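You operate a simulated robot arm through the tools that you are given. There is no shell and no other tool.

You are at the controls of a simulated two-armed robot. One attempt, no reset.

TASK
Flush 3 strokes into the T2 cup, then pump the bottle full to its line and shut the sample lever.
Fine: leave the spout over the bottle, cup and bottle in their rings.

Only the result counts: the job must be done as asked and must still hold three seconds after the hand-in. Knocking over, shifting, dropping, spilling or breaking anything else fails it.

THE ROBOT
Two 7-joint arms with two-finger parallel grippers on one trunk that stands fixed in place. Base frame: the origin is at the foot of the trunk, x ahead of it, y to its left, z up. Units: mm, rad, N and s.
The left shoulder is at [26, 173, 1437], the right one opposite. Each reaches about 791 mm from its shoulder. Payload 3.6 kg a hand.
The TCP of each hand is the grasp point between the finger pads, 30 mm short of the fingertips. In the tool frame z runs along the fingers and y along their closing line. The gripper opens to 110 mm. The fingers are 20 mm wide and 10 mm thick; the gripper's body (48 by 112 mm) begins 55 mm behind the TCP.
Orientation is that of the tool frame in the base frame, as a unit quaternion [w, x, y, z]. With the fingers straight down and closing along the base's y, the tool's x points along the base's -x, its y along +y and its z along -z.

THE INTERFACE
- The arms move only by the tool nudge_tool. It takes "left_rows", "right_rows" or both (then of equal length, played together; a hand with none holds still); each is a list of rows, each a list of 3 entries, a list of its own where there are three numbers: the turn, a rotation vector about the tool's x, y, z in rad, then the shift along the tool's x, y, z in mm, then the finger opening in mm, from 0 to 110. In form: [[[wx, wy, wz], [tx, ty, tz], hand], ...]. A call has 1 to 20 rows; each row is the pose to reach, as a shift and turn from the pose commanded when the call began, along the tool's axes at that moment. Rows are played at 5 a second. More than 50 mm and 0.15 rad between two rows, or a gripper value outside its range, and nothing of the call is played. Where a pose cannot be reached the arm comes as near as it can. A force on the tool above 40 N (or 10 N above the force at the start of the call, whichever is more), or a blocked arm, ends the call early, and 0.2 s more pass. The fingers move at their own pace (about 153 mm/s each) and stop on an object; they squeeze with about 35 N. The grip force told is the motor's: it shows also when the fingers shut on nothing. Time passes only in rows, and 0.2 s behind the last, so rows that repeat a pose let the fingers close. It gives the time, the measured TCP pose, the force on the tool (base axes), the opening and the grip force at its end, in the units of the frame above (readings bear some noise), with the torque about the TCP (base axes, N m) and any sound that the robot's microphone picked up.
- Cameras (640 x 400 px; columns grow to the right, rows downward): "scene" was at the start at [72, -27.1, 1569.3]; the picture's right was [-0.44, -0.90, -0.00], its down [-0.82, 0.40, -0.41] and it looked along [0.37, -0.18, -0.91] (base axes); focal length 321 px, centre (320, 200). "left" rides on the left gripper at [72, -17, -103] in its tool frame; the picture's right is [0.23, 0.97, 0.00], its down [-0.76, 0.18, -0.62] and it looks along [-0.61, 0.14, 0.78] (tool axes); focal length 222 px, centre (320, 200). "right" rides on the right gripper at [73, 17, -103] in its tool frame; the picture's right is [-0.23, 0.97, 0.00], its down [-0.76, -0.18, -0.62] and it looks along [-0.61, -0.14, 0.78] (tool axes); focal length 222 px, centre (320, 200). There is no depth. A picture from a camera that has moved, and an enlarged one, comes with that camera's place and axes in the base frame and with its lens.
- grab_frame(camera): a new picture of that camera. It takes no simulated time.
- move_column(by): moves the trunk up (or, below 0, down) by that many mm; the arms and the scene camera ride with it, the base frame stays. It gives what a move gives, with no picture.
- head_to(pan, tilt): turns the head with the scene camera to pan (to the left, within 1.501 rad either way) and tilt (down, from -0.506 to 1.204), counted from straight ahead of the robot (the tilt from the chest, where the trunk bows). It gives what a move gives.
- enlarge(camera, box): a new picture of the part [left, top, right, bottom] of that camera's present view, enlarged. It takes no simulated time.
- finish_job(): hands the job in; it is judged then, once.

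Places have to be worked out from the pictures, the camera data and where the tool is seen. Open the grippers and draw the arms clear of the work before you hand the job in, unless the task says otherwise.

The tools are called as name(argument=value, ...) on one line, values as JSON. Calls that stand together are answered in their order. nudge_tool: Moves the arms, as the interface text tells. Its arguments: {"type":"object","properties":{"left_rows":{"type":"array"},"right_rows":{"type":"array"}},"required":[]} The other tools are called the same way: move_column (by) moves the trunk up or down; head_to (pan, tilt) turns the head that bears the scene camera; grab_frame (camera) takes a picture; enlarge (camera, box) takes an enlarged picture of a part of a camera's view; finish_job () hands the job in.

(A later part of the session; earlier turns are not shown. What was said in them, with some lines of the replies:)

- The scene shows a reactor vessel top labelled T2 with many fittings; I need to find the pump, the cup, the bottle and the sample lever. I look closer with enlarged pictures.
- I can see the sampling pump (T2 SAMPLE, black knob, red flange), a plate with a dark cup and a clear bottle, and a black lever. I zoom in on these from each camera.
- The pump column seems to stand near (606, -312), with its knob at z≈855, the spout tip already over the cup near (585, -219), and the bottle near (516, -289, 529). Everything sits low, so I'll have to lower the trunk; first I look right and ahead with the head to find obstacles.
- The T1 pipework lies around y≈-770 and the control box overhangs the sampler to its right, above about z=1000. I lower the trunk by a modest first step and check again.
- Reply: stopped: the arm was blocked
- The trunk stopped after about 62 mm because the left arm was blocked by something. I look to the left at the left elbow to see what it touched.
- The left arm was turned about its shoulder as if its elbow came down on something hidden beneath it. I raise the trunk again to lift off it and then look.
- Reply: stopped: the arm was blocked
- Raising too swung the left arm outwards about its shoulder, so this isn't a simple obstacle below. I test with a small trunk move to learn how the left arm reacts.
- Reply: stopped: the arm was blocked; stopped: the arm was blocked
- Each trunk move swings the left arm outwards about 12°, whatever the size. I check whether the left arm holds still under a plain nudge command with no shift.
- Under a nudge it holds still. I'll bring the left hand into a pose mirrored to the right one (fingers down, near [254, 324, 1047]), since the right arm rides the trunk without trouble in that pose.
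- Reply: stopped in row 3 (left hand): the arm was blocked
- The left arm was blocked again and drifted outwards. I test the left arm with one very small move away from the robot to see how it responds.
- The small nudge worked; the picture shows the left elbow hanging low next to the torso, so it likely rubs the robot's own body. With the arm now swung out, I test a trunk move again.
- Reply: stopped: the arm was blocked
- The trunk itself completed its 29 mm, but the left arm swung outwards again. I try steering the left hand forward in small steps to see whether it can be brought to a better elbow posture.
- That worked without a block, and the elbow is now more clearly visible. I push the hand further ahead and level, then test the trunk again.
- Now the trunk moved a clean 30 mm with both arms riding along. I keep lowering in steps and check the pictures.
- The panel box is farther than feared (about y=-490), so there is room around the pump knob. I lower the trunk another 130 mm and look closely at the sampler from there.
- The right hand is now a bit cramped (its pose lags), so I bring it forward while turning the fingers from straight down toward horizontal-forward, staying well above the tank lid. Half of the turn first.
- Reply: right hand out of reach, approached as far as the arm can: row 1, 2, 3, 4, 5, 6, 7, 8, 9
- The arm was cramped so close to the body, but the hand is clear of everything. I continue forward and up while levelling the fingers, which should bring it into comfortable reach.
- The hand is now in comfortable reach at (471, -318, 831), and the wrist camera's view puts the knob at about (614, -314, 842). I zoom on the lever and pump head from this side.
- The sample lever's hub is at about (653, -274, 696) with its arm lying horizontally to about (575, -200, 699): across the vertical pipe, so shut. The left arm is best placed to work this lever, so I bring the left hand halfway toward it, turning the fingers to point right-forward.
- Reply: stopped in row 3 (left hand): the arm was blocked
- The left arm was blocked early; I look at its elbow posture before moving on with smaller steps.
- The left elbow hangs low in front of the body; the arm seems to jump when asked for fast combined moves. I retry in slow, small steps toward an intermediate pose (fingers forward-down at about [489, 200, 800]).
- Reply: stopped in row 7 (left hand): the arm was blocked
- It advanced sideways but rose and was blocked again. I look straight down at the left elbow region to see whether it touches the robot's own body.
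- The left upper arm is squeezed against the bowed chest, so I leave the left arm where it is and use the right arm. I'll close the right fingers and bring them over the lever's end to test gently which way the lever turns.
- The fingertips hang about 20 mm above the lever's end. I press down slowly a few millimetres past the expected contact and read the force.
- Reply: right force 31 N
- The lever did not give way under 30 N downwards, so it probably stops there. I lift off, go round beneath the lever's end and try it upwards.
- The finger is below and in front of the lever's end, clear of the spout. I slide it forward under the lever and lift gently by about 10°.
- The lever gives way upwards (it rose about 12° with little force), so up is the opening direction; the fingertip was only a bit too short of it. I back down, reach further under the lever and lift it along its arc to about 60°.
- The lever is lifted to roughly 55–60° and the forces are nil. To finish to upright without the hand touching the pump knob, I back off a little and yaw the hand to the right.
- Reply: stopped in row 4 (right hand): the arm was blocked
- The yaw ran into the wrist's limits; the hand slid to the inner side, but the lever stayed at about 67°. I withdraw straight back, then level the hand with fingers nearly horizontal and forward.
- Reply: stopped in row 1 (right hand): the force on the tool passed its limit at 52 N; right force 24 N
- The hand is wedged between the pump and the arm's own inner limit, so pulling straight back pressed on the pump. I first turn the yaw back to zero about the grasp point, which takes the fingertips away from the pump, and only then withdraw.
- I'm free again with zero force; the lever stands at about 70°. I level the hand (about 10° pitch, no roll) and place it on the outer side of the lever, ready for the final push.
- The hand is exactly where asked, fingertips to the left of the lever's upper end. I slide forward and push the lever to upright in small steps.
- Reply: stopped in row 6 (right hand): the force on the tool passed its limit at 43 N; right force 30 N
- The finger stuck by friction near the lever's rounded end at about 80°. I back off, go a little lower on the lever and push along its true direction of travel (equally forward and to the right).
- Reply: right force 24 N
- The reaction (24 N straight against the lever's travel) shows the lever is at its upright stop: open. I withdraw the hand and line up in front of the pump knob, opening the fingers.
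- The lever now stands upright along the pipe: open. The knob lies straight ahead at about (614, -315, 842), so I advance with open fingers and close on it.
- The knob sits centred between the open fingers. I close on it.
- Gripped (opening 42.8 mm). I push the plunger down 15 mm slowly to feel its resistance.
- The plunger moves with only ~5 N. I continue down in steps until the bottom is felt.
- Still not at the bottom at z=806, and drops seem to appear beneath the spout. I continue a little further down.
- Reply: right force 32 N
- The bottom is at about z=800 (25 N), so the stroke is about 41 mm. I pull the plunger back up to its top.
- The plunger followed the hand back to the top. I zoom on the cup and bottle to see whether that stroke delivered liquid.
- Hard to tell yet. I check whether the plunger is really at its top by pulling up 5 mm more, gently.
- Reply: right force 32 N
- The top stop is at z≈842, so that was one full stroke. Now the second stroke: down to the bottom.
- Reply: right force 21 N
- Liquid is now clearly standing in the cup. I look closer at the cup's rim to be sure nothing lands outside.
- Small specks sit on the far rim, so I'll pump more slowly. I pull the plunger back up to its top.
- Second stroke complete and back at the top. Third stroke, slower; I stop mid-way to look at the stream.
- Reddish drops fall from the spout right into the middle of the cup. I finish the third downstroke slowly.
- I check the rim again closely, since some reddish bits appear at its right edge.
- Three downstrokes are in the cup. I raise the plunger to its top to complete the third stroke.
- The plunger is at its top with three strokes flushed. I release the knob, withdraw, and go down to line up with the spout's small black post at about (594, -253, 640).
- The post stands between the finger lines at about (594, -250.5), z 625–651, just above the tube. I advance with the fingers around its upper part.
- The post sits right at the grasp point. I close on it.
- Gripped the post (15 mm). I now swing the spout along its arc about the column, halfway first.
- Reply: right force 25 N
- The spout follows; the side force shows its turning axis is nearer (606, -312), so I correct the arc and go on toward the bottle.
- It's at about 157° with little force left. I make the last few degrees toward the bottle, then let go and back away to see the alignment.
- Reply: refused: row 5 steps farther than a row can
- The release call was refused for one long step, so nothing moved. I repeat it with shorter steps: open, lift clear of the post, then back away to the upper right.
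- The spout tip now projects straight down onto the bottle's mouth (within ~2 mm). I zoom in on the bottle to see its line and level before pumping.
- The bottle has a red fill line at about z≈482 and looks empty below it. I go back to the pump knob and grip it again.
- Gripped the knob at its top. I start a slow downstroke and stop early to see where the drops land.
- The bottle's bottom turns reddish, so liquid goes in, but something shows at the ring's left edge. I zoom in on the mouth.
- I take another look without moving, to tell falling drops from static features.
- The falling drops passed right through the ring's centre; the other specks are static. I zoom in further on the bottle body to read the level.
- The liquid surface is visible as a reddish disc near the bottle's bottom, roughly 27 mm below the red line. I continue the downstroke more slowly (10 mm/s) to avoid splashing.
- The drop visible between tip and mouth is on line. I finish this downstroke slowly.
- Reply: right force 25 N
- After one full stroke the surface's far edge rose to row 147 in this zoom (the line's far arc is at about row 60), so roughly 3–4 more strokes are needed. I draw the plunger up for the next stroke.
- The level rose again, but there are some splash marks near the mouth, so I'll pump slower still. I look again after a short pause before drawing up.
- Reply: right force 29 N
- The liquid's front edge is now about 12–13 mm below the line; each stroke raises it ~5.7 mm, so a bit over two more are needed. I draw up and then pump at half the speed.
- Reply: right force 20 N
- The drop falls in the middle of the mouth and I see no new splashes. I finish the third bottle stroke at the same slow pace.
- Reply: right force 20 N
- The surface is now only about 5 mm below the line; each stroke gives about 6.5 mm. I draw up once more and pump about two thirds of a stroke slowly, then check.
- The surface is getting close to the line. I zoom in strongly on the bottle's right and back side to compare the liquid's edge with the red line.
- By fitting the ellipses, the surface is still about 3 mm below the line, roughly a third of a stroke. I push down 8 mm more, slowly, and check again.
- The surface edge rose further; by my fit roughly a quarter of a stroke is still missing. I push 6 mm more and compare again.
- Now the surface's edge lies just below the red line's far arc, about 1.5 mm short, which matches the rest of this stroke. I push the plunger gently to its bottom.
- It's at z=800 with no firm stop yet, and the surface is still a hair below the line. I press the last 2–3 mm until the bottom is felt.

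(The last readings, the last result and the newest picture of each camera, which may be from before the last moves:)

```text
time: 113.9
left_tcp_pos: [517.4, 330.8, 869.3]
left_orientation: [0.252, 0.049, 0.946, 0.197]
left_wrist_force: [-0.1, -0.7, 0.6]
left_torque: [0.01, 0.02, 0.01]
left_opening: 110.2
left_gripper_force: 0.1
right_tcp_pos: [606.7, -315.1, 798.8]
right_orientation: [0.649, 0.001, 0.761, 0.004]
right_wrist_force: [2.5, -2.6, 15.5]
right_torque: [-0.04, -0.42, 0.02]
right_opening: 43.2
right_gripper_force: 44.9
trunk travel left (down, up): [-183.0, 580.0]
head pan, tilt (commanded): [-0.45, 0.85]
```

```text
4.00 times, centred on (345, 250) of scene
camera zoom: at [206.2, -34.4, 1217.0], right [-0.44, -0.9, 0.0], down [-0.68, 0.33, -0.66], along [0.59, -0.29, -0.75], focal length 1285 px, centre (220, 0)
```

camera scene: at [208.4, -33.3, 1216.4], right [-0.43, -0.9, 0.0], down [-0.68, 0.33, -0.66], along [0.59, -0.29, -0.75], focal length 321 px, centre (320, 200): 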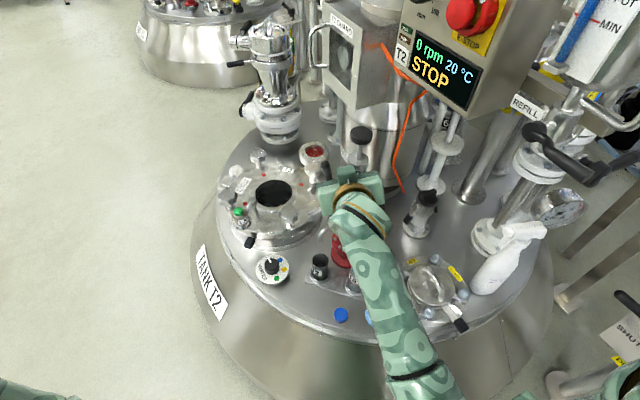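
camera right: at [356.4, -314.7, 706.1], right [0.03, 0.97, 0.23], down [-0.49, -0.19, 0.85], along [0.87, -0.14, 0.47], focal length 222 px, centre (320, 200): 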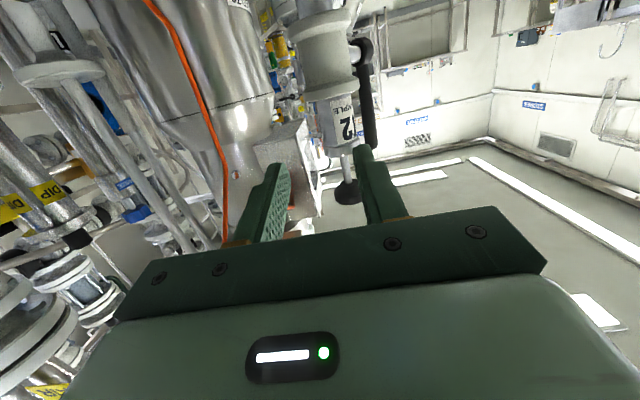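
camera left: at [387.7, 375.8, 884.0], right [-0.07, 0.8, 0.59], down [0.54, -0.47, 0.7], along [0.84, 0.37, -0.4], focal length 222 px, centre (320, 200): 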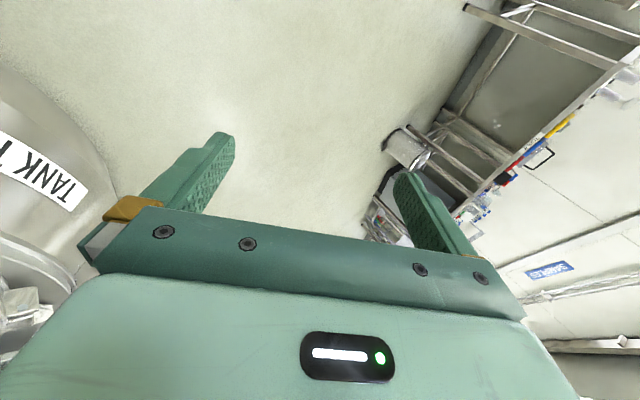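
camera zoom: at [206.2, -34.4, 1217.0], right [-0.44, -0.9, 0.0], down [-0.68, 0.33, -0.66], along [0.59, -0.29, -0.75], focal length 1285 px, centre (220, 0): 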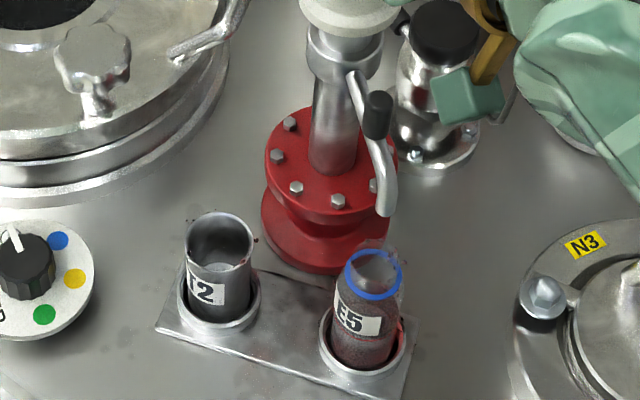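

The plunger is at its bottom after four strokes, and the liquid's edge now coincides with the red line all round its far arc. I raise the plunger back to its top (no flow on the upstroke), to clear room beside the lever, then release it and withdraw.

nudge_tool(right_rows=[[[0, 0, 0], [-5.9, 0, -1], 20], [[0, 0, 0], [-11.8, 0, -2], 20], [[0, 0, 0], [-17.8, 0, -2.9], 20], [[0, 0, 0], [-23.7, 0, -3.9], 20], [[0, 0, 0], [-29.6, 0, -4.9], 20], [[0, 0, 0], [-35.5, 0, -5.9], 20], [[0, 0, 0], [-40.5, 0, -6.7], 20], [[0, 0, 0], [-42.5, 0, -7], 20], [[0, 0, 0], [-42.5, 0, -7], 20]])

enlarge(camera="scene", box=[354, 268, 374, 282])

enlarge(camera="scene", box=[270, 100, 430, 290])

```text
time: 115.9
left_tcp_pos: [517.7, 330.4, 867.9]
left_orientation: [0.253, 0.048, 0.946, 0.196]
left_wrist_force: [0.1, -0.7, -0.2]
left_torque: [-0.02, 0.0, 0.01]
left_opening: 110.0
left_gripper_force: 0.1
right_tcp_pos: [606.7, -314.7, 839.1]
right_orientation: [0.646, 0.002, 0.763, 0.003]
right_wrist_force: [-6.5, 3.4, -5.6]
right_torque: [-0.09, -0.26, 0.07]
right_opening: 42.8
right_gripper_force: 44.8
trunk travel left (down, up): [-183.0, 580.0]
head pan, tilt (commanded): [-0.45, 0.85]
```

```text
16.00 times, centred on (364, 275) of scene
camera zoom: at [207.2, -34.7, 1216.6], right [-0.44, -0.9, 0.0], down [-0.68, 0.33, -0.66], along [0.59, -0.29, -0.75], focal length 5142 px, centre (-384, -1000)
```

zoom: 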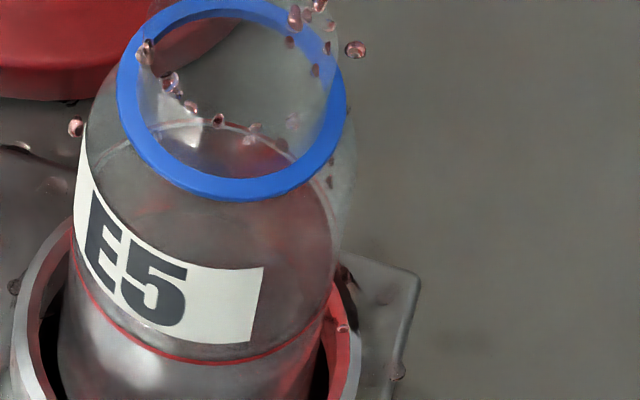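

```text
2.11 times, centred on (350, 195) of scene
camera zoom: at [207.2, -34.7, 1216.6], right [-0.44, -0.9, 0.0], down [-0.68, 0.33, -0.66], along [0.59, -0.29, -0.75], focal length 676 px, centre (257, 210)
```

zoom: 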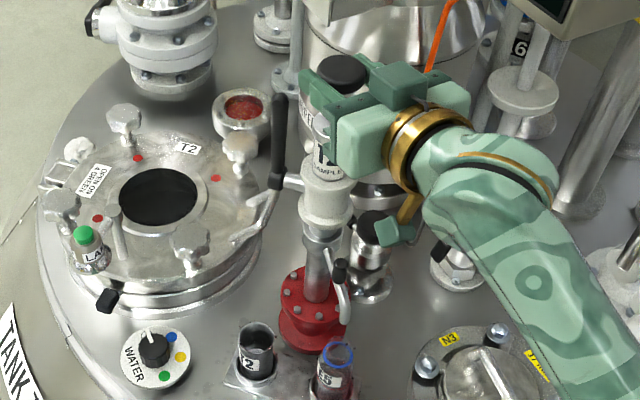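

The level still matches the line with the plunger up. I release the knob, back off, close the fingers and line up beside the lever's inner side.

nudge_tool(right_rows=[[[0, 0, 0], [0, 0, 0], 60], [[0, 0, 0], [0, 0, 0], 70], [[0, 0, 0], [6.9, 0, -41.4], 70], [[0, 0, 0], [13.9, 0, -82.8], 70], [[0, 0, 0], [34.6, 10, -79.3], 30], [[0, 0, 0], [55.3, 21, -75.9], 0], [[0, 0, 0], [55.3, 21, -75.9], 0]])

grab_frame(camera="right")

enlarge(camera="scene", box=[290, 90, 410, 190])

```text
time: 117.5
left_tcp_pos: [518.3, 330.3, 869.4]
left_orientation: [0.253, 0.047, 0.946, 0.198]
left_wrist_force: [-0.3, 0.5, 0.8]
left_torque: [0.0, -0.03, -0.01]
left_opening: 110.1
left_gripper_force: 0.2
right_tcp_pos: [523.4, -293.8, 797.4]
right_orientation: [0.647, 0.002, 0.762, 0.003]
right_wrist_force: [0.7, 0.1, -0.4]
right_torque: [-0.02, -0.02, 0.0]
right_opening: 0.3
right_gripper_force: 35.0
trunk travel left (down, up): [-183.0, 580.0]
head pan, tilt (commanded): [-0.45, 0.85]
```

```text
taken
camera right: at [410.1, -277.1, 744.3], right [0.03, 0.97, 0.23], down [-0.49, -0.18, 0.85], along [0.87, -0.14, 0.47], focal length 222 px, centre (320, 200)
```

right: 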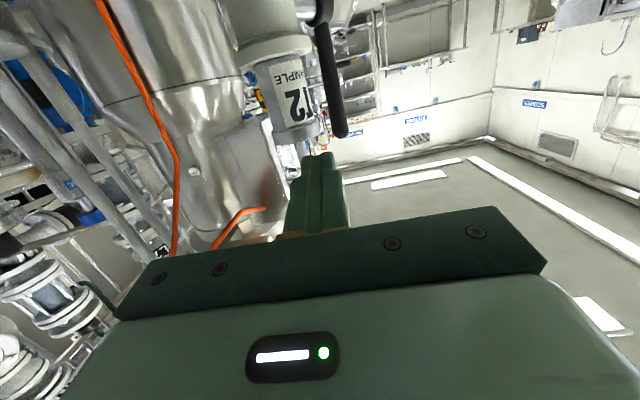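

```text
4.00 times, centred on (350, 140) of scene
camera zoom: at [207.4, -34.8, 1216.7], right [-0.44, -0.9, 0.0], down [-0.68, 0.33, -0.66], along [0.59, -0.29, -0.75], focal length 1285 px, centre (200, 440)
```

zoom: 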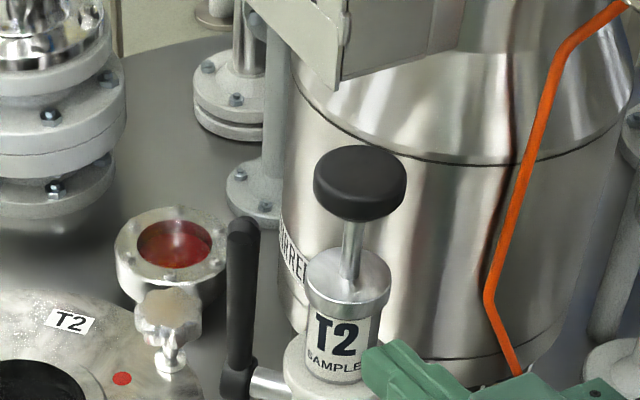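

The view confirms the lever's top at (653–656, -275, ~800) and clear space between it and the pump's stem. I slide the closed fingers forward beside it.

nudge_tool(right_rows=[[[0, 0, 0], [-4.1, 0, 24.7], 0], [[0, 0, 0], [-8.2, 0, 49.3], 0], [[0, 0, 0], [-12.6, 0, 75.5], 0], [[0, 0, 0], [-15.3, -0.5, 91.7], 0], [[0, 0, 0], [-18.1, -0.5, 108], 0]])

grab_frame(camera="right")

enlarge(camera="scene", box=[290, 90, 410, 190])

```text
time: 118.2
left_tcp_pos: [516.1, 330.6, 870.5]
left_orientation: [0.253, 0.05, 0.946, 0.197]
left_wrist_force: [0.9, -0.3, -0.5]
left_torque: [0.02, 0.0, 0.01]
left_opening: 110.0
left_gripper_force: 0.0
right_tcp_pos: [571.1, -294.8, 797.1]
right_orientation: [0.646, 0.001, 0.763, 0.003]
right_wrist_force: [-20.6, 1.1, 5.3]
right_torque: [-0.03, 0.11, -0.14]
right_opening: 0.0
right_gripper_force: 34.9
trunk travel left (down, up): [-183.0, 580.0]
head pan, tilt (commanded): [-0.45, 0.85]
stopped in row 3 (right hand): the force on the tool passed its limit at 76 N (the readings are from after the stop); the commanded pose is now the measured one
```

```text
taken
camera right: at [457.9, -276.7, 744.8], right [0.03, 0.97, 0.23], down [-0.49, -0.19, 0.85], along [0.87, -0.14, 0.47], focal length 222 px, centre (320, 200)
```

right: 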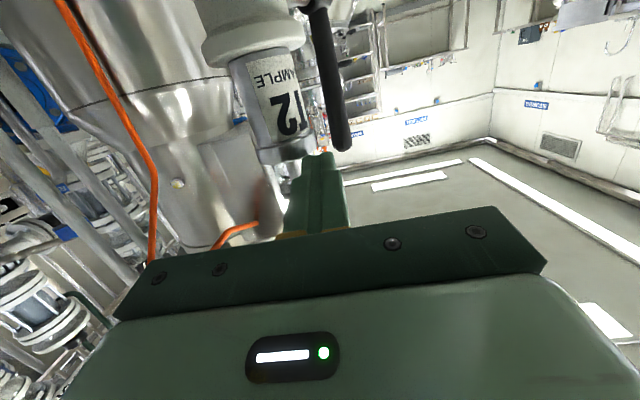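

```text
4.00 times, centred on (350, 140) of scene
camera zoom: at [206.0, -34.6, 1216.9], right [-0.44, -0.9, 0.0], down [-0.68, 0.33, -0.66], along [0.59, -0.29, -0.75], focal length 1285 px, centre (200, 440)
```

zoom: 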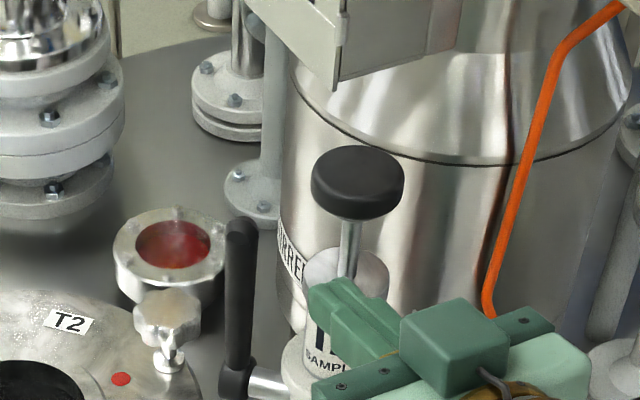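

The fingertips bumped into the pump's collar (its top is nearer z≈787), so I must pass higher. I back off 20 mm, rise 7 mm and go forward again more carefully.

nudge_tool(right_rows=[[[0, 0, 0], [3.3, 0, -19.7], 0], [[0, 0, 0], [-4, 0.8, -20.9], 0], [[0, 0, 0], [-6, 0.8, -8.5], 0], [[0, 0, 0], [-8.1, 0.8, 3.7], 0], [[0, 0, 0], [-10.2, 0.8, 16], 0], [[0, 0, 0], [-12.3, 0.8, 28.4], 0]])

enlarge(camera="scene", box=[290, 90, 410, 190])

grab_frame(camera="right")

```text
time: 119.6
left_tcp_pos: [518.6, 330.7, 869.2]
left_orientation: [0.252, 0.049, 0.946, 0.196]
left_wrist_force: [-0.6, 0.3, 0.1]
left_torque: [0.05, 0.02, 0.02]
left_opening: 110.1
left_gripper_force: 0.0
right_tcp_pos: [603.5, -291.7, 803.4]
right_orientation: [0.645, 0.0, 0.764, 0.004]
right_wrist_force: [-0.4, 0.1, 0.0]
right_torque: [0.02, 0.0, 0.0]
right_opening: 0.2
right_gripper_force: 35.0
trunk travel left (down, up): [-183.0, 580.0]
head pan, tilt (commanded): [-0.45, 0.85]
```

```text
4.00 times, centred on (350, 140) of scene
camera zoom: at [207.6, -34.8, 1216.6], right [-0.44, -0.9, 0.0], down [-0.68, 0.33, -0.66], along [0.59, -0.29, -0.75], focal length 1285 px, centre (200, 440)
```

zoom: 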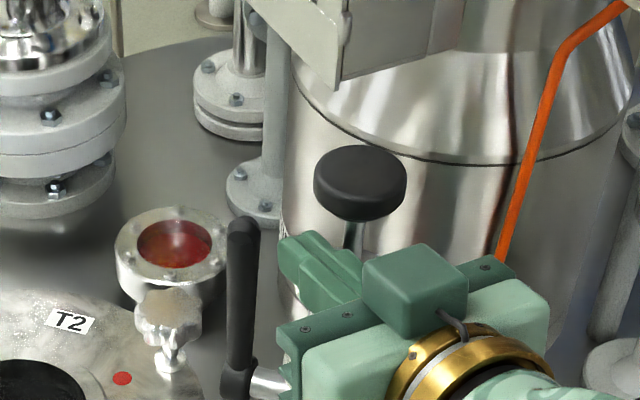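

```text
taken
camera right: at [489.7, -275.8, 750.6], right [0.03, 0.97, 0.23], down [-0.49, -0.19, 0.85], along [0.87, -0.14, 0.47], focal length 222 px, centre (320, 200)
```

right: 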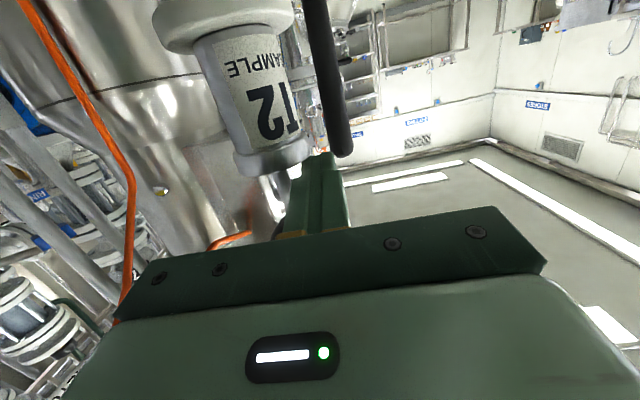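

Clear above the collar now. I shift slightly right and go forward past the lever's inner side.

nudge_tool(right_rows=[[[0, 0, 0], [-0.5, -3, 3], 0], [[0, 0, 0], [-2, -4, 12], 0], [[0, 0, 0], [-3.6, -4, 22], 0], [[0, 0, 0], [-5, -4, 31], 0]])

enlarge(camera="scene", box=[290, 90, 410, 190])

grab_frame(camera="right")

```text
time: 120.6
left_tcp_pos: [517.7, 329.9, 867.9]
left_orientation: [0.252, 0.048, 0.946, 0.197]
left_wrist_force: [0.3, -0.1, -0.1]
left_torque: [-0.01, -0.01, 0.03]
left_opening: 109.9
left_gripper_force: 0.0
right_tcp_pos: [634.9, -296.5, 804.3]
right_orientation: [0.645, 0.0, 0.764, 0.004]
right_wrist_force: [-0.5, 0.0, -0.5]
right_torque: [0.01, -0.01, 0.0]
right_opening: 0.2
right_gripper_force: 34.8
trunk travel left (down, up): [-183.0, 580.0]
head pan, tilt (commanded): [-0.45, 0.85]
```

```text
4.00 times, centred on (350, 140) of scene
camera zoom: at [207.6, -34.8, 1216.6], right [-0.44, -0.9, 0.0], down [-0.68, 0.33, -0.66], along [0.59, -0.29, -0.75], focal length 1285 px, centre (200, 440)
```

zoom: 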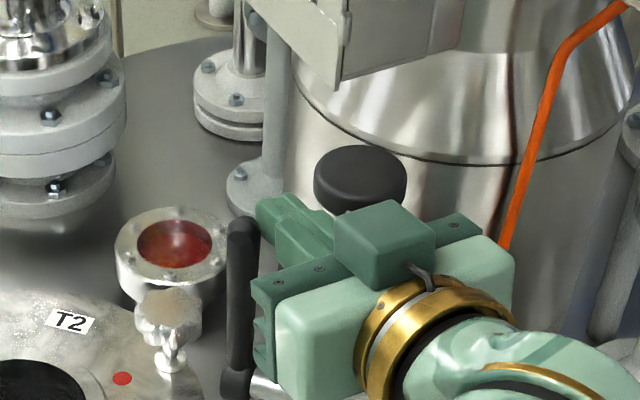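

```text
taken
camera right: at [521.3, -279.9, 750.3], right [0.03, 0.97, 0.23], down [-0.49, -0.19, 0.85], along [0.87, -0.14, 0.47], focal length 222 px, centre (320, 200)
```

right: 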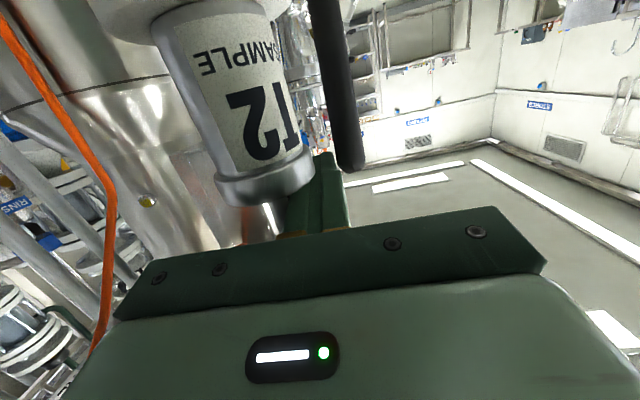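

The closed fingers are now between the lever and the pump, touching nothing. I push the lever back along its arc, first to about 60°.

nudge_tool(right_rows=[[[0, 0, 0], [0.2, 3.5, 0.4], 0], [[0, 0, 0], [0.9, 9.3, -5.5], 0], [[0, 0, 0], [1.6, 15.1, -11.5], 0], [[0, 0, 0], [3.7, 21, -17], 0], [[0, 0, 0], [5.8, 26.9, -22.5], 0], [[0, 0, 0], [9.2, 32.8, -27.6], 0], [[0, 0, 0], [12.8, 38.7, -32.4], 0]])

grab_frame(camera="right")

enlarge(camera="scene", box=[280, 100, 400, 200])

```text
time: 122.2
left_tcp_pos: [517.1, 331.2, 869.9]
left_orientation: [0.252, 0.049, 0.946, 0.197]
left_wrist_force: [-1.0, -0.2, -0.1]
left_torque: [-0.02, -0.03, 0.0]
left_opening: 110.0
left_gripper_force: 0.0
right_tcp_pos: [599.2, -256.4, 797.5]
right_orientation: [0.646, 0.001, 0.764, 0.004]
right_wrist_force: [-2.7, -4.6, -1.7]
right_torque: [-0.08, 0.07, -0.05]
right_opening: 0.1
right_gripper_force: 35.0
trunk travel left (down, up): [-183.0, 580.0]
head pan, tilt (commanded): [-0.45, 0.85]
```

```text
taken
camera right: at [486.9, -240.9, 743.9], right [0.03, 0.97, 0.23], down [-0.49, -0.19, 0.85], along [0.87, -0.14, 0.47], focal length 222 px, centre (320, 200)
```

right: 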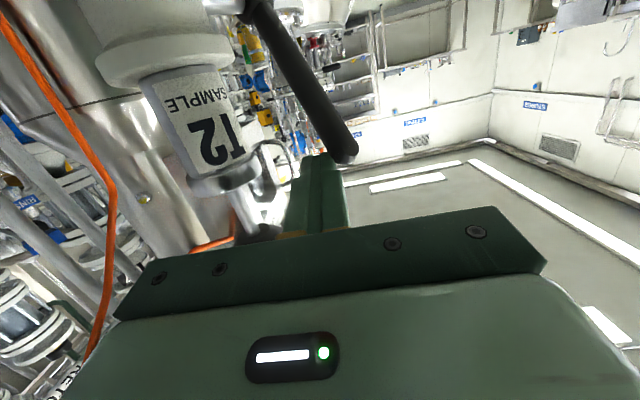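

```text
4.00 times, centred on (340, 150) of scene
camera zoom: at [207.3, -35.6, 1216.7], right [-0.44, -0.9, 0.0], down [-0.68, 0.33, -0.66], along [0.59, -0.29, -0.75], focal length 1285 px, centre (240, 400)
```

zoom: 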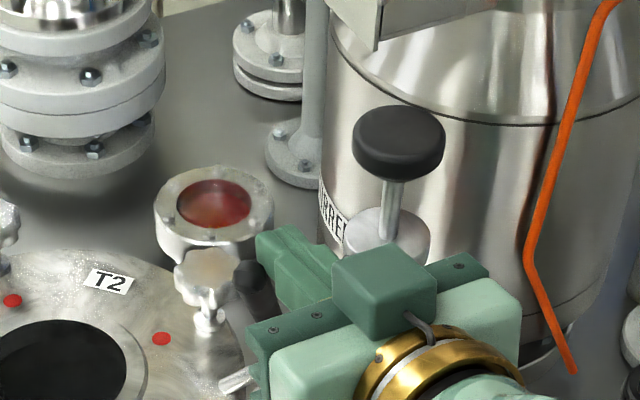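

The lever follows with little force. I continue the arc down to about 10°.

nudge_tool(right_rows=[[[0, 0, 0], [4.5, 5.7, -4.3], 0], [[0, 0, 0], [9.5, 11.2, -8.3], 0], [[0, 0, 0], [15.2, 16.6, -11.9], 0], [[0, 0, 0], [21.3, 21.7, -15], 0], [[0, 0, 0], [28, 26.5, -17.5], 0], [[0, 0, 0], [35.2, 30.9, -19.6], 0], [[0, 0, 0], [42.9, 35, -21.2], 0], [[0, 0, 0], [50.8, 38.7, -22.2], 0], [[0, 0, 0], [59, 42, -22.7], 0], [[0, 0, 0], [67.1, 44.9, -22.6], 0]])

grab_frame(camera="right")

enlarge(camera="scene", box=[280, 130, 400, 230])

```text
time: 124.4
left_tcp_pos: [517.7, 330.8, 870.0]
left_orientation: [0.252, 0.049, 0.946, 0.197]
left_wrist_force: [-0.7, -0.8, 0.2]
left_torque: [-0.01, 0.0, 0.0]
left_opening: 110.0
left_gripper_force: 0.1
right_tcp_pos: [566.8, -211.7, 735.6]
right_orientation: [0.645, 0.001, 0.764, 0.004]
right_wrist_force: [-0.6, 0.4, 0.7]
right_torque: [-0.01, -0.02, 0.0]
right_opening: 0.0
right_gripper_force: 35.0
trunk travel left (down, up): [-183.0, 580.0]
head pan, tilt (commanded): [-0.45, 0.85]
```

```text
taken
camera right: at [453.4, -195.6, 681.8], right [0.03, 0.97, 0.23], down [-0.49, -0.19, 0.85], along [0.87, -0.14, 0.47], focal length 222 px, centre (320, 200)
```

right: 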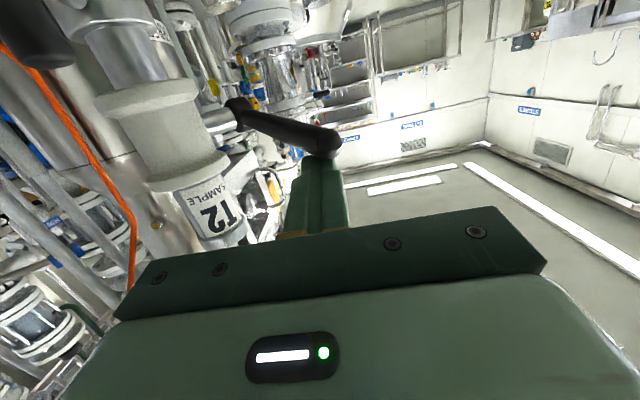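

```text
4.00 times, centred on (340, 180) of scene
camera zoom: at [207.4, -34.6, 1216.7], right [-0.44, -0.9, 0.0], down [-0.68, 0.33, -0.66], along [0.59, -0.29, -0.75], focal length 1285 px, centre (240, 280)
```

zoom: 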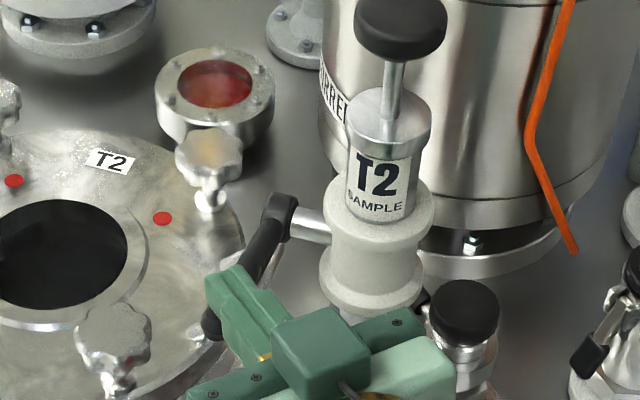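

The lever is almost level again. I press it down the last few degrees until it rests on its stop.

nudge_tool(right_rows=[[[0, 0, 0], [6, 2, 0.5], 0], [[0, 0, 0], [12, 4, 1], 0], [[0, 0, 0], [16.9, 4.3, 1.7], 0], [[0, 0, 0], [19.9, 4.3, 2.2], 0], [[0, 0, 0], [21.9, 4.3, 2.5], 0]])

grab_frame(camera="right")

enlarge(camera="scene", box=[280, 130, 400, 230])

```text
time: 125.6
left_tcp_pos: [518.0, 330.9, 869.1]
left_orientation: [0.253, 0.049, 0.946, 0.196]
left_wrist_force: [-0.4, -0.4, 0.6]
left_torque: [0.04, 0.0, -0.02]
left_opening: 110.4
left_gripper_force: 0.0
right_tcp_pos: [565.6, -206.6, 713.3]
right_orientation: [0.646, 0.001, 0.763, 0.004]
right_wrist_force: [0.1, 1.8, 3.4]
right_torque: [0.0, -0.11, 0.05]
right_opening: 0.0
right_gripper_force: 34.7
trunk travel left (down, up): [-183.0, 580.0]
head pan, tilt (commanded): [-0.45, 0.85]
```

```text
taken
camera right: at [451.8, -190.7, 660.7], right [0.03, 0.97, 0.23], down [-0.49, -0.19, 0.85], along [0.87, -0.14, 0.47], focal length 222 px, centre (320, 200)
```

right: 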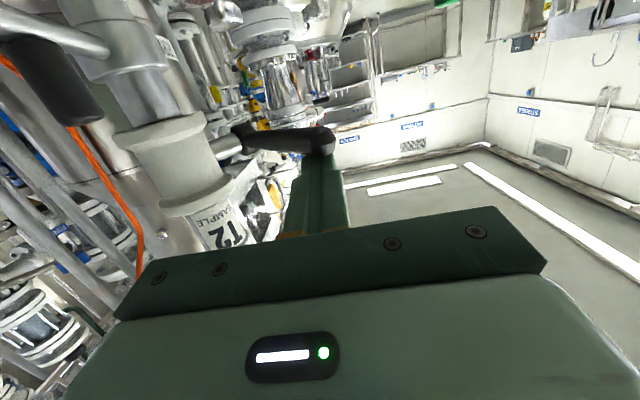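

```text
4.00 times, centred on (340, 180) of scene
camera zoom: at [207.0, -34.4, 1216.8], right [-0.44, -0.9, 0.0], down [-0.68, 0.33, -0.66], along [0.59, -0.29, -0.75], focal length 1285 px, centre (240, 280)
```

zoom: 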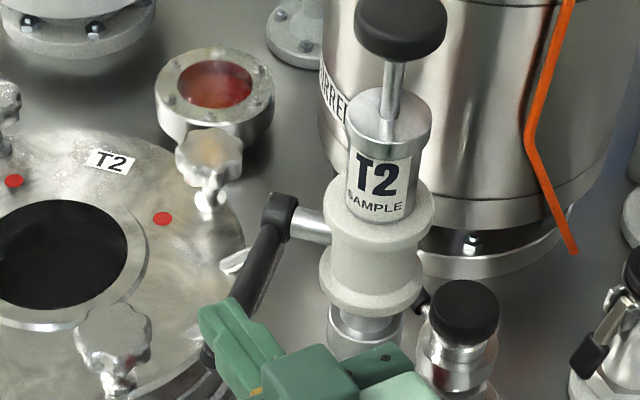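

The lever looks level, but only 3 N is felt, so I press a few millimetres further to make sure it sits on the stop.

nudge_tool(right_rows=[[[0, 0, 0], [2, 0, 0.3], 0], [[0, 0, 0], [3.9, 0, 0.7], 0], [[0, 0, 0], [5.9, 0, 1], 0], [[0, 0, 0], [7.9, 0, 1.3], 0]])

grab_frame(camera="right")

```text
time: 126.6
left_tcp_pos: [515.2, 330.9, 871.2]
left_orientation: [0.253, 0.048, 0.946, 0.197]
left_wrist_force: [0.5, 0.2, 0.1]
left_torque: [0.0, 0.01, 0.01]
left_opening: 109.9
left_gripper_force: 0.0
right_tcp_pos: [565.3, -207.2, 712.0]
right_orientation: [0.651, 0.001, 0.759, 0.005]
right_wrist_force: [-0.2, 1.2, 36.3]
right_torque: [-0.11, -0.94, -0.19]
right_opening: 0.0
right_gripper_force: 35.1
trunk travel left (down, up): [-183.0, 580.0]
head pan, tilt (commanded): [-0.45, 0.85]
```

```text
taken
camera right: at [452.3, -190.6, 656.8], right [0.03, 0.97, 0.23], down [-0.5, -0.19, 0.85], along [0.87, -0.14, 0.48], focal length 222 px, centre (320, 200)
```

right: 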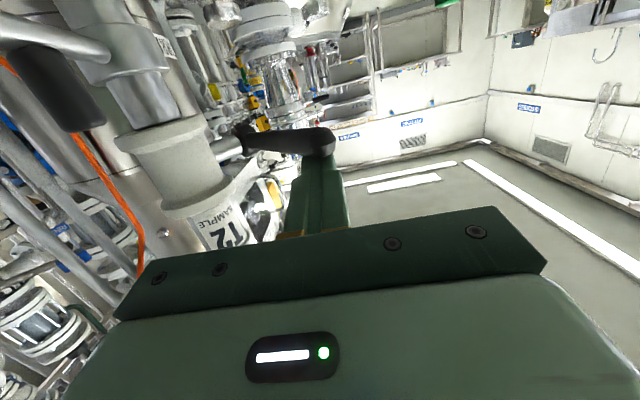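

36 N at z=712: the lever sits firmly on its shut stop. I lift off and withdraw the right hand, then inspect everything.

nudge_tool(right_rows=[[[0, 0, 0], [-19.7, 0, -3.3], 0], [[0, 0, 0], [-39.4, 0, -6.6], 0], [[0, 0, 0], [-42.7, 0, -47.7], 0], [[0, 0, 0], [-56.6, -20, -85.5], 0], [[0, 0, 0], [-66.5, -50, -117.5], 30], [[0, 0, 0], [-84.5, -85, -130.7], 60], [[0, 0, 0], [-103.3, -113, -133.9], 110], [[0, 0, 0], [-103.3, -113, -133.9], 110]])

enlarge(camera="scene", box=[270, 110, 430, 300])

enlarge(camera="scene", box=[300, 220, 390, 300])

enlarge(camera="scene", box=[354, 268, 374, 282])

```text
time: 128.4
left_tcp_pos: [517.8, 330.0, 868.9]
left_orientation: [0.251, 0.048, 0.946, 0.198]
left_wrist_force: [0.1, -0.1, 1.1]
left_torque: [-0.01, -0.04, -0.01]
left_opening: 110.0
left_gripper_force: 0.1
right_tcp_pos: [450.8, -321.1, 828.8]
right_orientation: [0.645, 0.001, 0.764, 0.004]
right_wrist_force: [-0.2, -0.4, -0.9]
right_torque: [0.03, 0.05, 0.01]
right_opening: 110.2
right_gripper_force: 0.0
trunk travel left (down, up): [-183.0, 580.0]
head pan, tilt (commanded): [-0.45, 0.85]
```

```text
2.11 times, centred on (350, 205) of scene
camera zoom: at [207.4, -34.7, 1216.6], right [-0.44, -0.9, 0.0], down [-0.68, 0.33, -0.66], along [0.59, -0.29, -0.75], focal length 676 px, centre (257, 190)
```

zoom: 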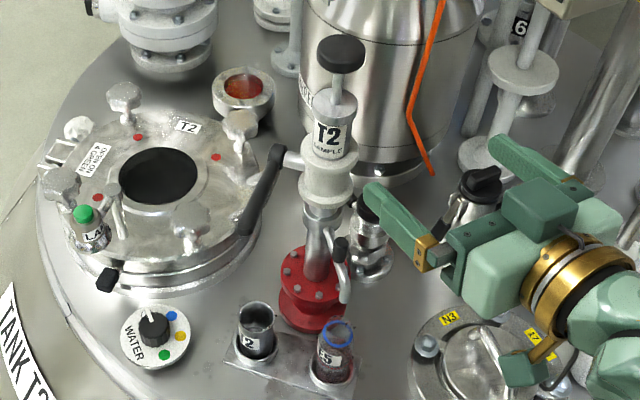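

```text
5.00 times, centred on (345, 260) of scene
camera zoom: at [207.4, -34.7, 1216.6], right [-0.44, -0.9, 0.0], down [-0.68, 0.33, -0.66], along [0.59, -0.29, -0.75], focal length 1607 px, centre (195, -100)
```

zoom: 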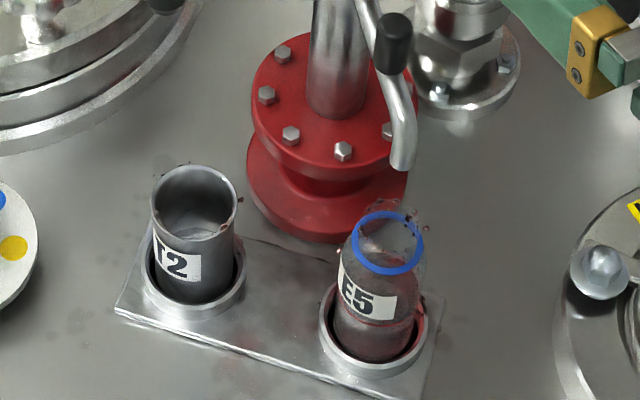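

```text
16.00 times, centred on (364, 275) of scene
camera zoom: at [207.4, -34.7, 1216.6], right [-0.44, -0.9, 0.0], down [-0.68, 0.33, -0.66], along [0.59, -0.29, -0.75], focal length 5142 px, centre (-384, -1000)
```

zoom: 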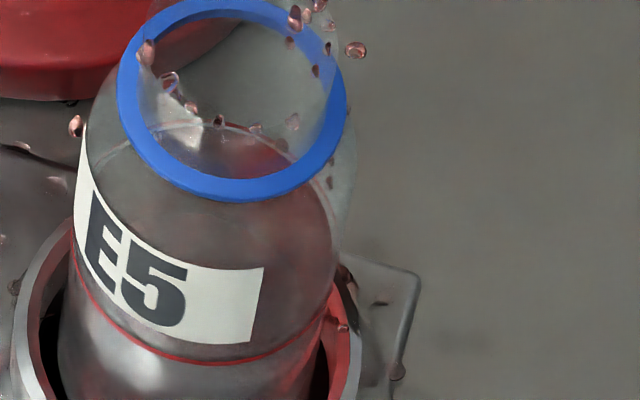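

The lever lies level again (shut), the spout is over the bottle and both vessels sit in their rings. I want a second look at the bottle's level from a flatter angle, so I move the right wrist camera lower in front, well short of the bottle.

nudge_tool(right_rows=[[[0, 0.1, 0], [33, 3, 2.6], 60], [[0, 0.2, 0], [66, 6, 5.2], 20], [[0, 0.3, 0], [99, 9, 7.8], 0], [[0, 0.4, 0], [132, 12, 10.4], 0], [[0, 0.5, 0], [165, 15, 13], 0], [[0, 0.6, 0], [198, 18, 15.6], 0], [[0, 0.7, 0], [230, 20, 18.2], 0], [[0, 0.7, 0], [230, 20, 18.2], 0]])

grab_frame(camera="right")

grab_frame(camera="scene")

```text
time: 130.2
left_tcp_pos: [517.1, 330.7, 869.1]
left_orientation: [0.251, 0.049, 0.946, 0.197]
left_wrist_force: [-0.5, 0.7, -0.2]
left_torque: [0.01, 0.0, 0.01]
left_opening: 109.9
left_gripper_force: 0.2
right_tcp_pos: [431.3, -301.3, 598.6]
right_orientation: [0.344, 0.0, 0.939, 0.003]
right_wrist_force: [0.7, 0.3, 0.1]
right_torque: [-0.04, 0.01, 0.04]
right_opening: 0.0
right_gripper_force: 34.9
trunk travel left (down, up): [-183.0, 580.0]
head pan, tilt (commanded): [-0.45, 0.85]
```

```text
taken
camera right: at [309.2, -285.5, 631.9], right [0.17, 0.97, 0.15], down [0.18, -0.18, 0.97], along [0.97, -0.14, -0.21], focal length 222 px, centre (320, 200)
```

right: 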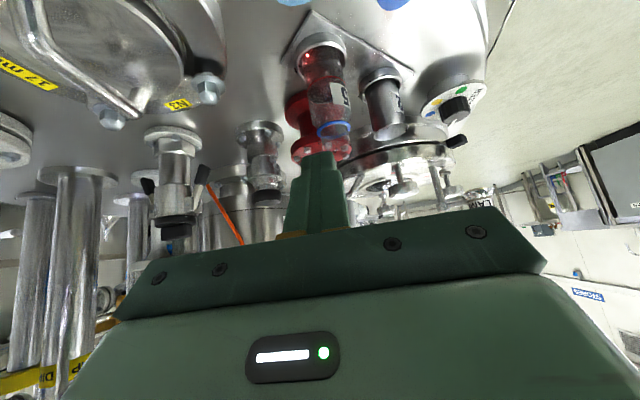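

```text
taken
camera scene: at [207.4, -34.8, 1216.7], right [-0.44, -0.9, 0.0], down [-0.68, 0.33, -0.66], along [0.59, -0.29, -0.75], focal length 321 px, centre (320, 200)
```

scene: 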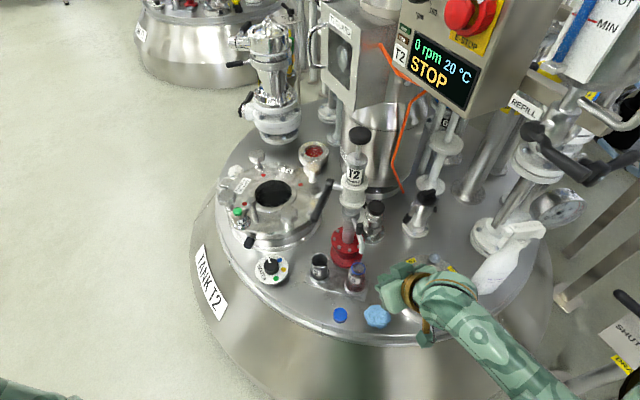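

The right wrist camera now sees the bottle from the side (upside down). I zoom in on it.

enlarge(camera="right", box=[290, 25, 420, 150])

enlarge(camera="right", box=[295, 30, 355, 140])

enlarge(camera="right", box=[300, 40, 355, 85])

```text
3.20 times, centred on (355, 88) of right
camera zoom: at [309.2, -285.5, 631.9], right [0.17, 0.97, 0.15], down [0.18, -0.18, 0.97], along [0.97, -0.14, -0.21], focal length 711 px, centre (208, 560)
```

zoom: 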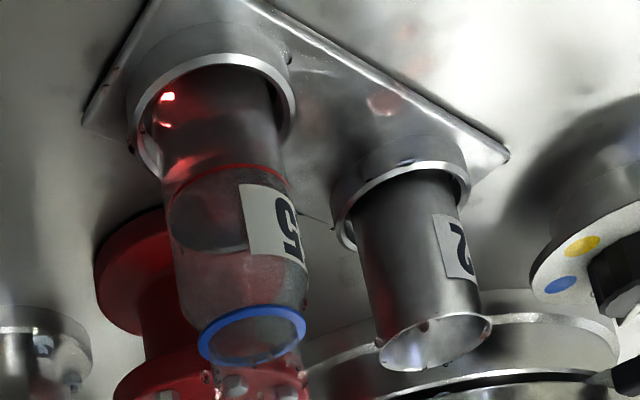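

```text
3.64 times, centred on (325, 85) of right
camera zoom: at [309.2, -285.5, 631.9], right [0.17, 0.97, 0.15], down [0.18, -0.18, 0.97], along [0.97, -0.14, -0.21], focal length 808 px, centre (302, 618)
```

zoom: 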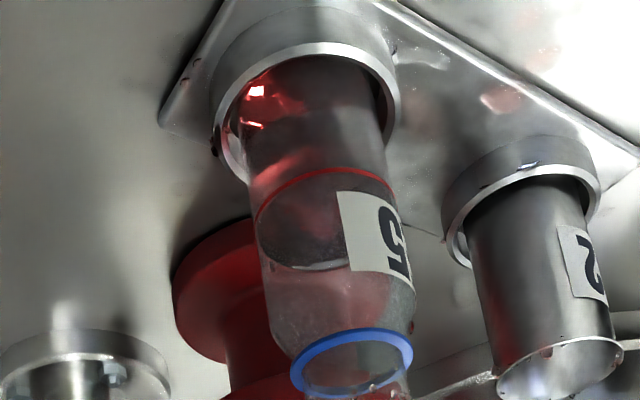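

```text
8.89 times, centred on (328, 62) of right
camera zoom: at [309.2, -285.5, 631.9], right [0.17, 0.97, 0.15], down [0.18, -0.18, 0.97], along [0.97, -0.14, -0.21], focal length 1974 px, centre (253, 1422)
```

zoom: 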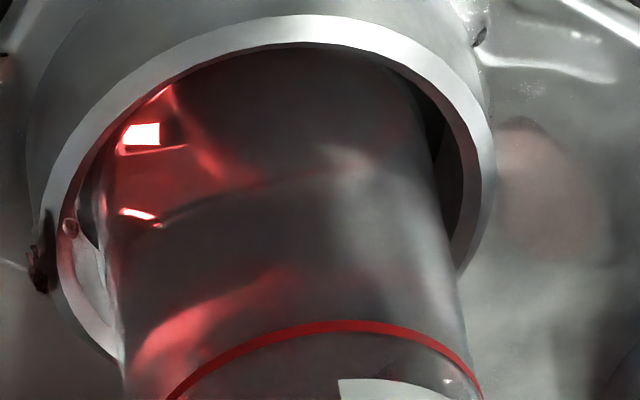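

From the side, the liquid's surface meets the red line exactly, both at the front and at its ends: the bottle is full to its line. I now raise the right hand clear and open its fingers.

nudge_tool(right_rows=[[[0, 0, 0], [-20.4, -3, -24.2], 0], [[0, 0, 0], [-40.9, -6, -48.4], 0], [[0, 0, 0], [-61.3, -10, -72.6], 0], [[0, 0, 0], [-81.7, -13, -96.8], 40], [[0, 0, 0], [-102.2, -16, -121], 80], [[0, 0, 0], [-122.6, -20, -145.2], 110], [[0, 0, 0], [-122.6, -20, -145.2], 110], [[0, 0, 0], [-122.6, -20, -145.2], 110]])

grab_frame(camera="scene")

enlarge(camera="scene", box=[270, 110, 400, 300])

```text
time: 132.0
left_tcp_pos: [517.4, 330.3, 868.7]
left_orientation: [0.251, 0.05, 0.946, 0.197]
left_wrist_force: [0.8, -0.6, 0.0]
left_torque: [0.0, 0.0, 0.0]
left_opening: 109.8
left_gripper_force: 0.1
right_tcp_pos: [430.1, -321.7, 790.0]
right_orientation: [0.345, 0.0, 0.939, 0.004]
right_wrist_force: [-1.0, 0.5, -0.3]
right_torque: [0.01, -0.01, 0.02]
right_opening: 110.0
right_gripper_force: 0.0
trunk travel left (down, up): [-183.0, 580.0]
head pan, tilt (commanded): [-0.45, 0.85]
```

```text
taken
camera scene: at [207.4, -34.8, 1216.6], right [-0.44, -0.9, 0.0], down [-0.68, 0.33, -0.66], along [0.59, -0.29, -0.75], focal length 321 px, centre (320, 200)
```

scene: 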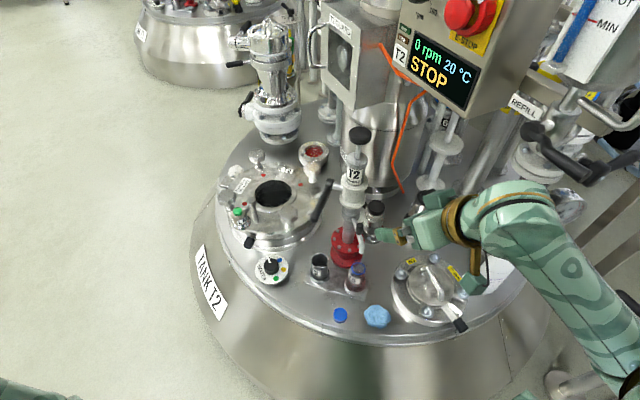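

```text
2.11 times, centred on (335, 205) of scene
camera zoom: at [207.4, -34.8, 1216.6], right [-0.44, -0.9, 0.0], down [-0.68, 0.33, -0.66], along [0.59, -0.29, -0.75], focal length 676 px, centre (288, 190)
```

zoom: 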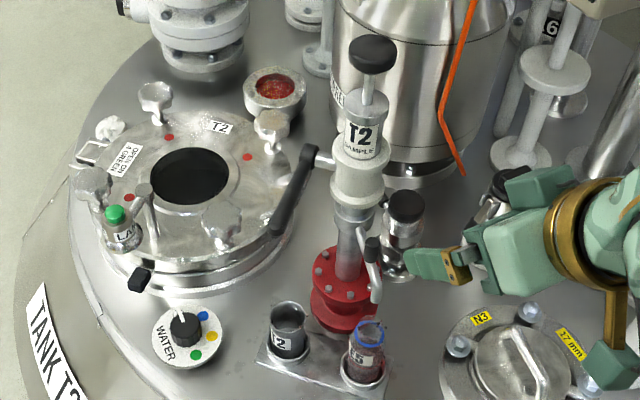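

All is in place: three strokes flushed into the cup, bottle at its line, lever shut, spout over the bottle, both vessels in their rings, both grippers open and clear. I hand the job in.

finish_job()

```text
The job is handed in.
```

I finished the steps you asked for and handed the job in. The one doubt is splash droplets around the cup and bottle, which might count as spilling.

- **Flush:** I opened the sample lever, which was shut at the start. I then pumped three full strokes into the T2 cup, with the spout already over it.
- **Bottle:** I swung the spout over the bottle and filled it to the red line in four strokes. Seen from above and from the side, the liquid surface meets the line.
- **Lever:** it is back on its shut stop. I pressed until I felt about 36 N.
- **End state:** the spout is over the bottle, cup and bottle are in their rings, and both grippers are open. The right hand is about 150 mm from the sampler. The left hand is well out to the left of it.

**Possible problems:**
- **Splashes:** small reddish drops show on the rims of the cup and bottle, and on the plate around them. They appeared while pumping, even after I slowed down, and I can't tell whether they are spilled liquid or only a visual effect.
- **Contact with the pump:** my fingers pressed the pump body twice, once at 52 N and once at 76 N. Nothing appeared to move or break.
- **Left arm:** it was blocked several times early on, apparently by the robot's own chest, and it swung outward. I saw it touch nothing else, and I did the whole job with the right arm.
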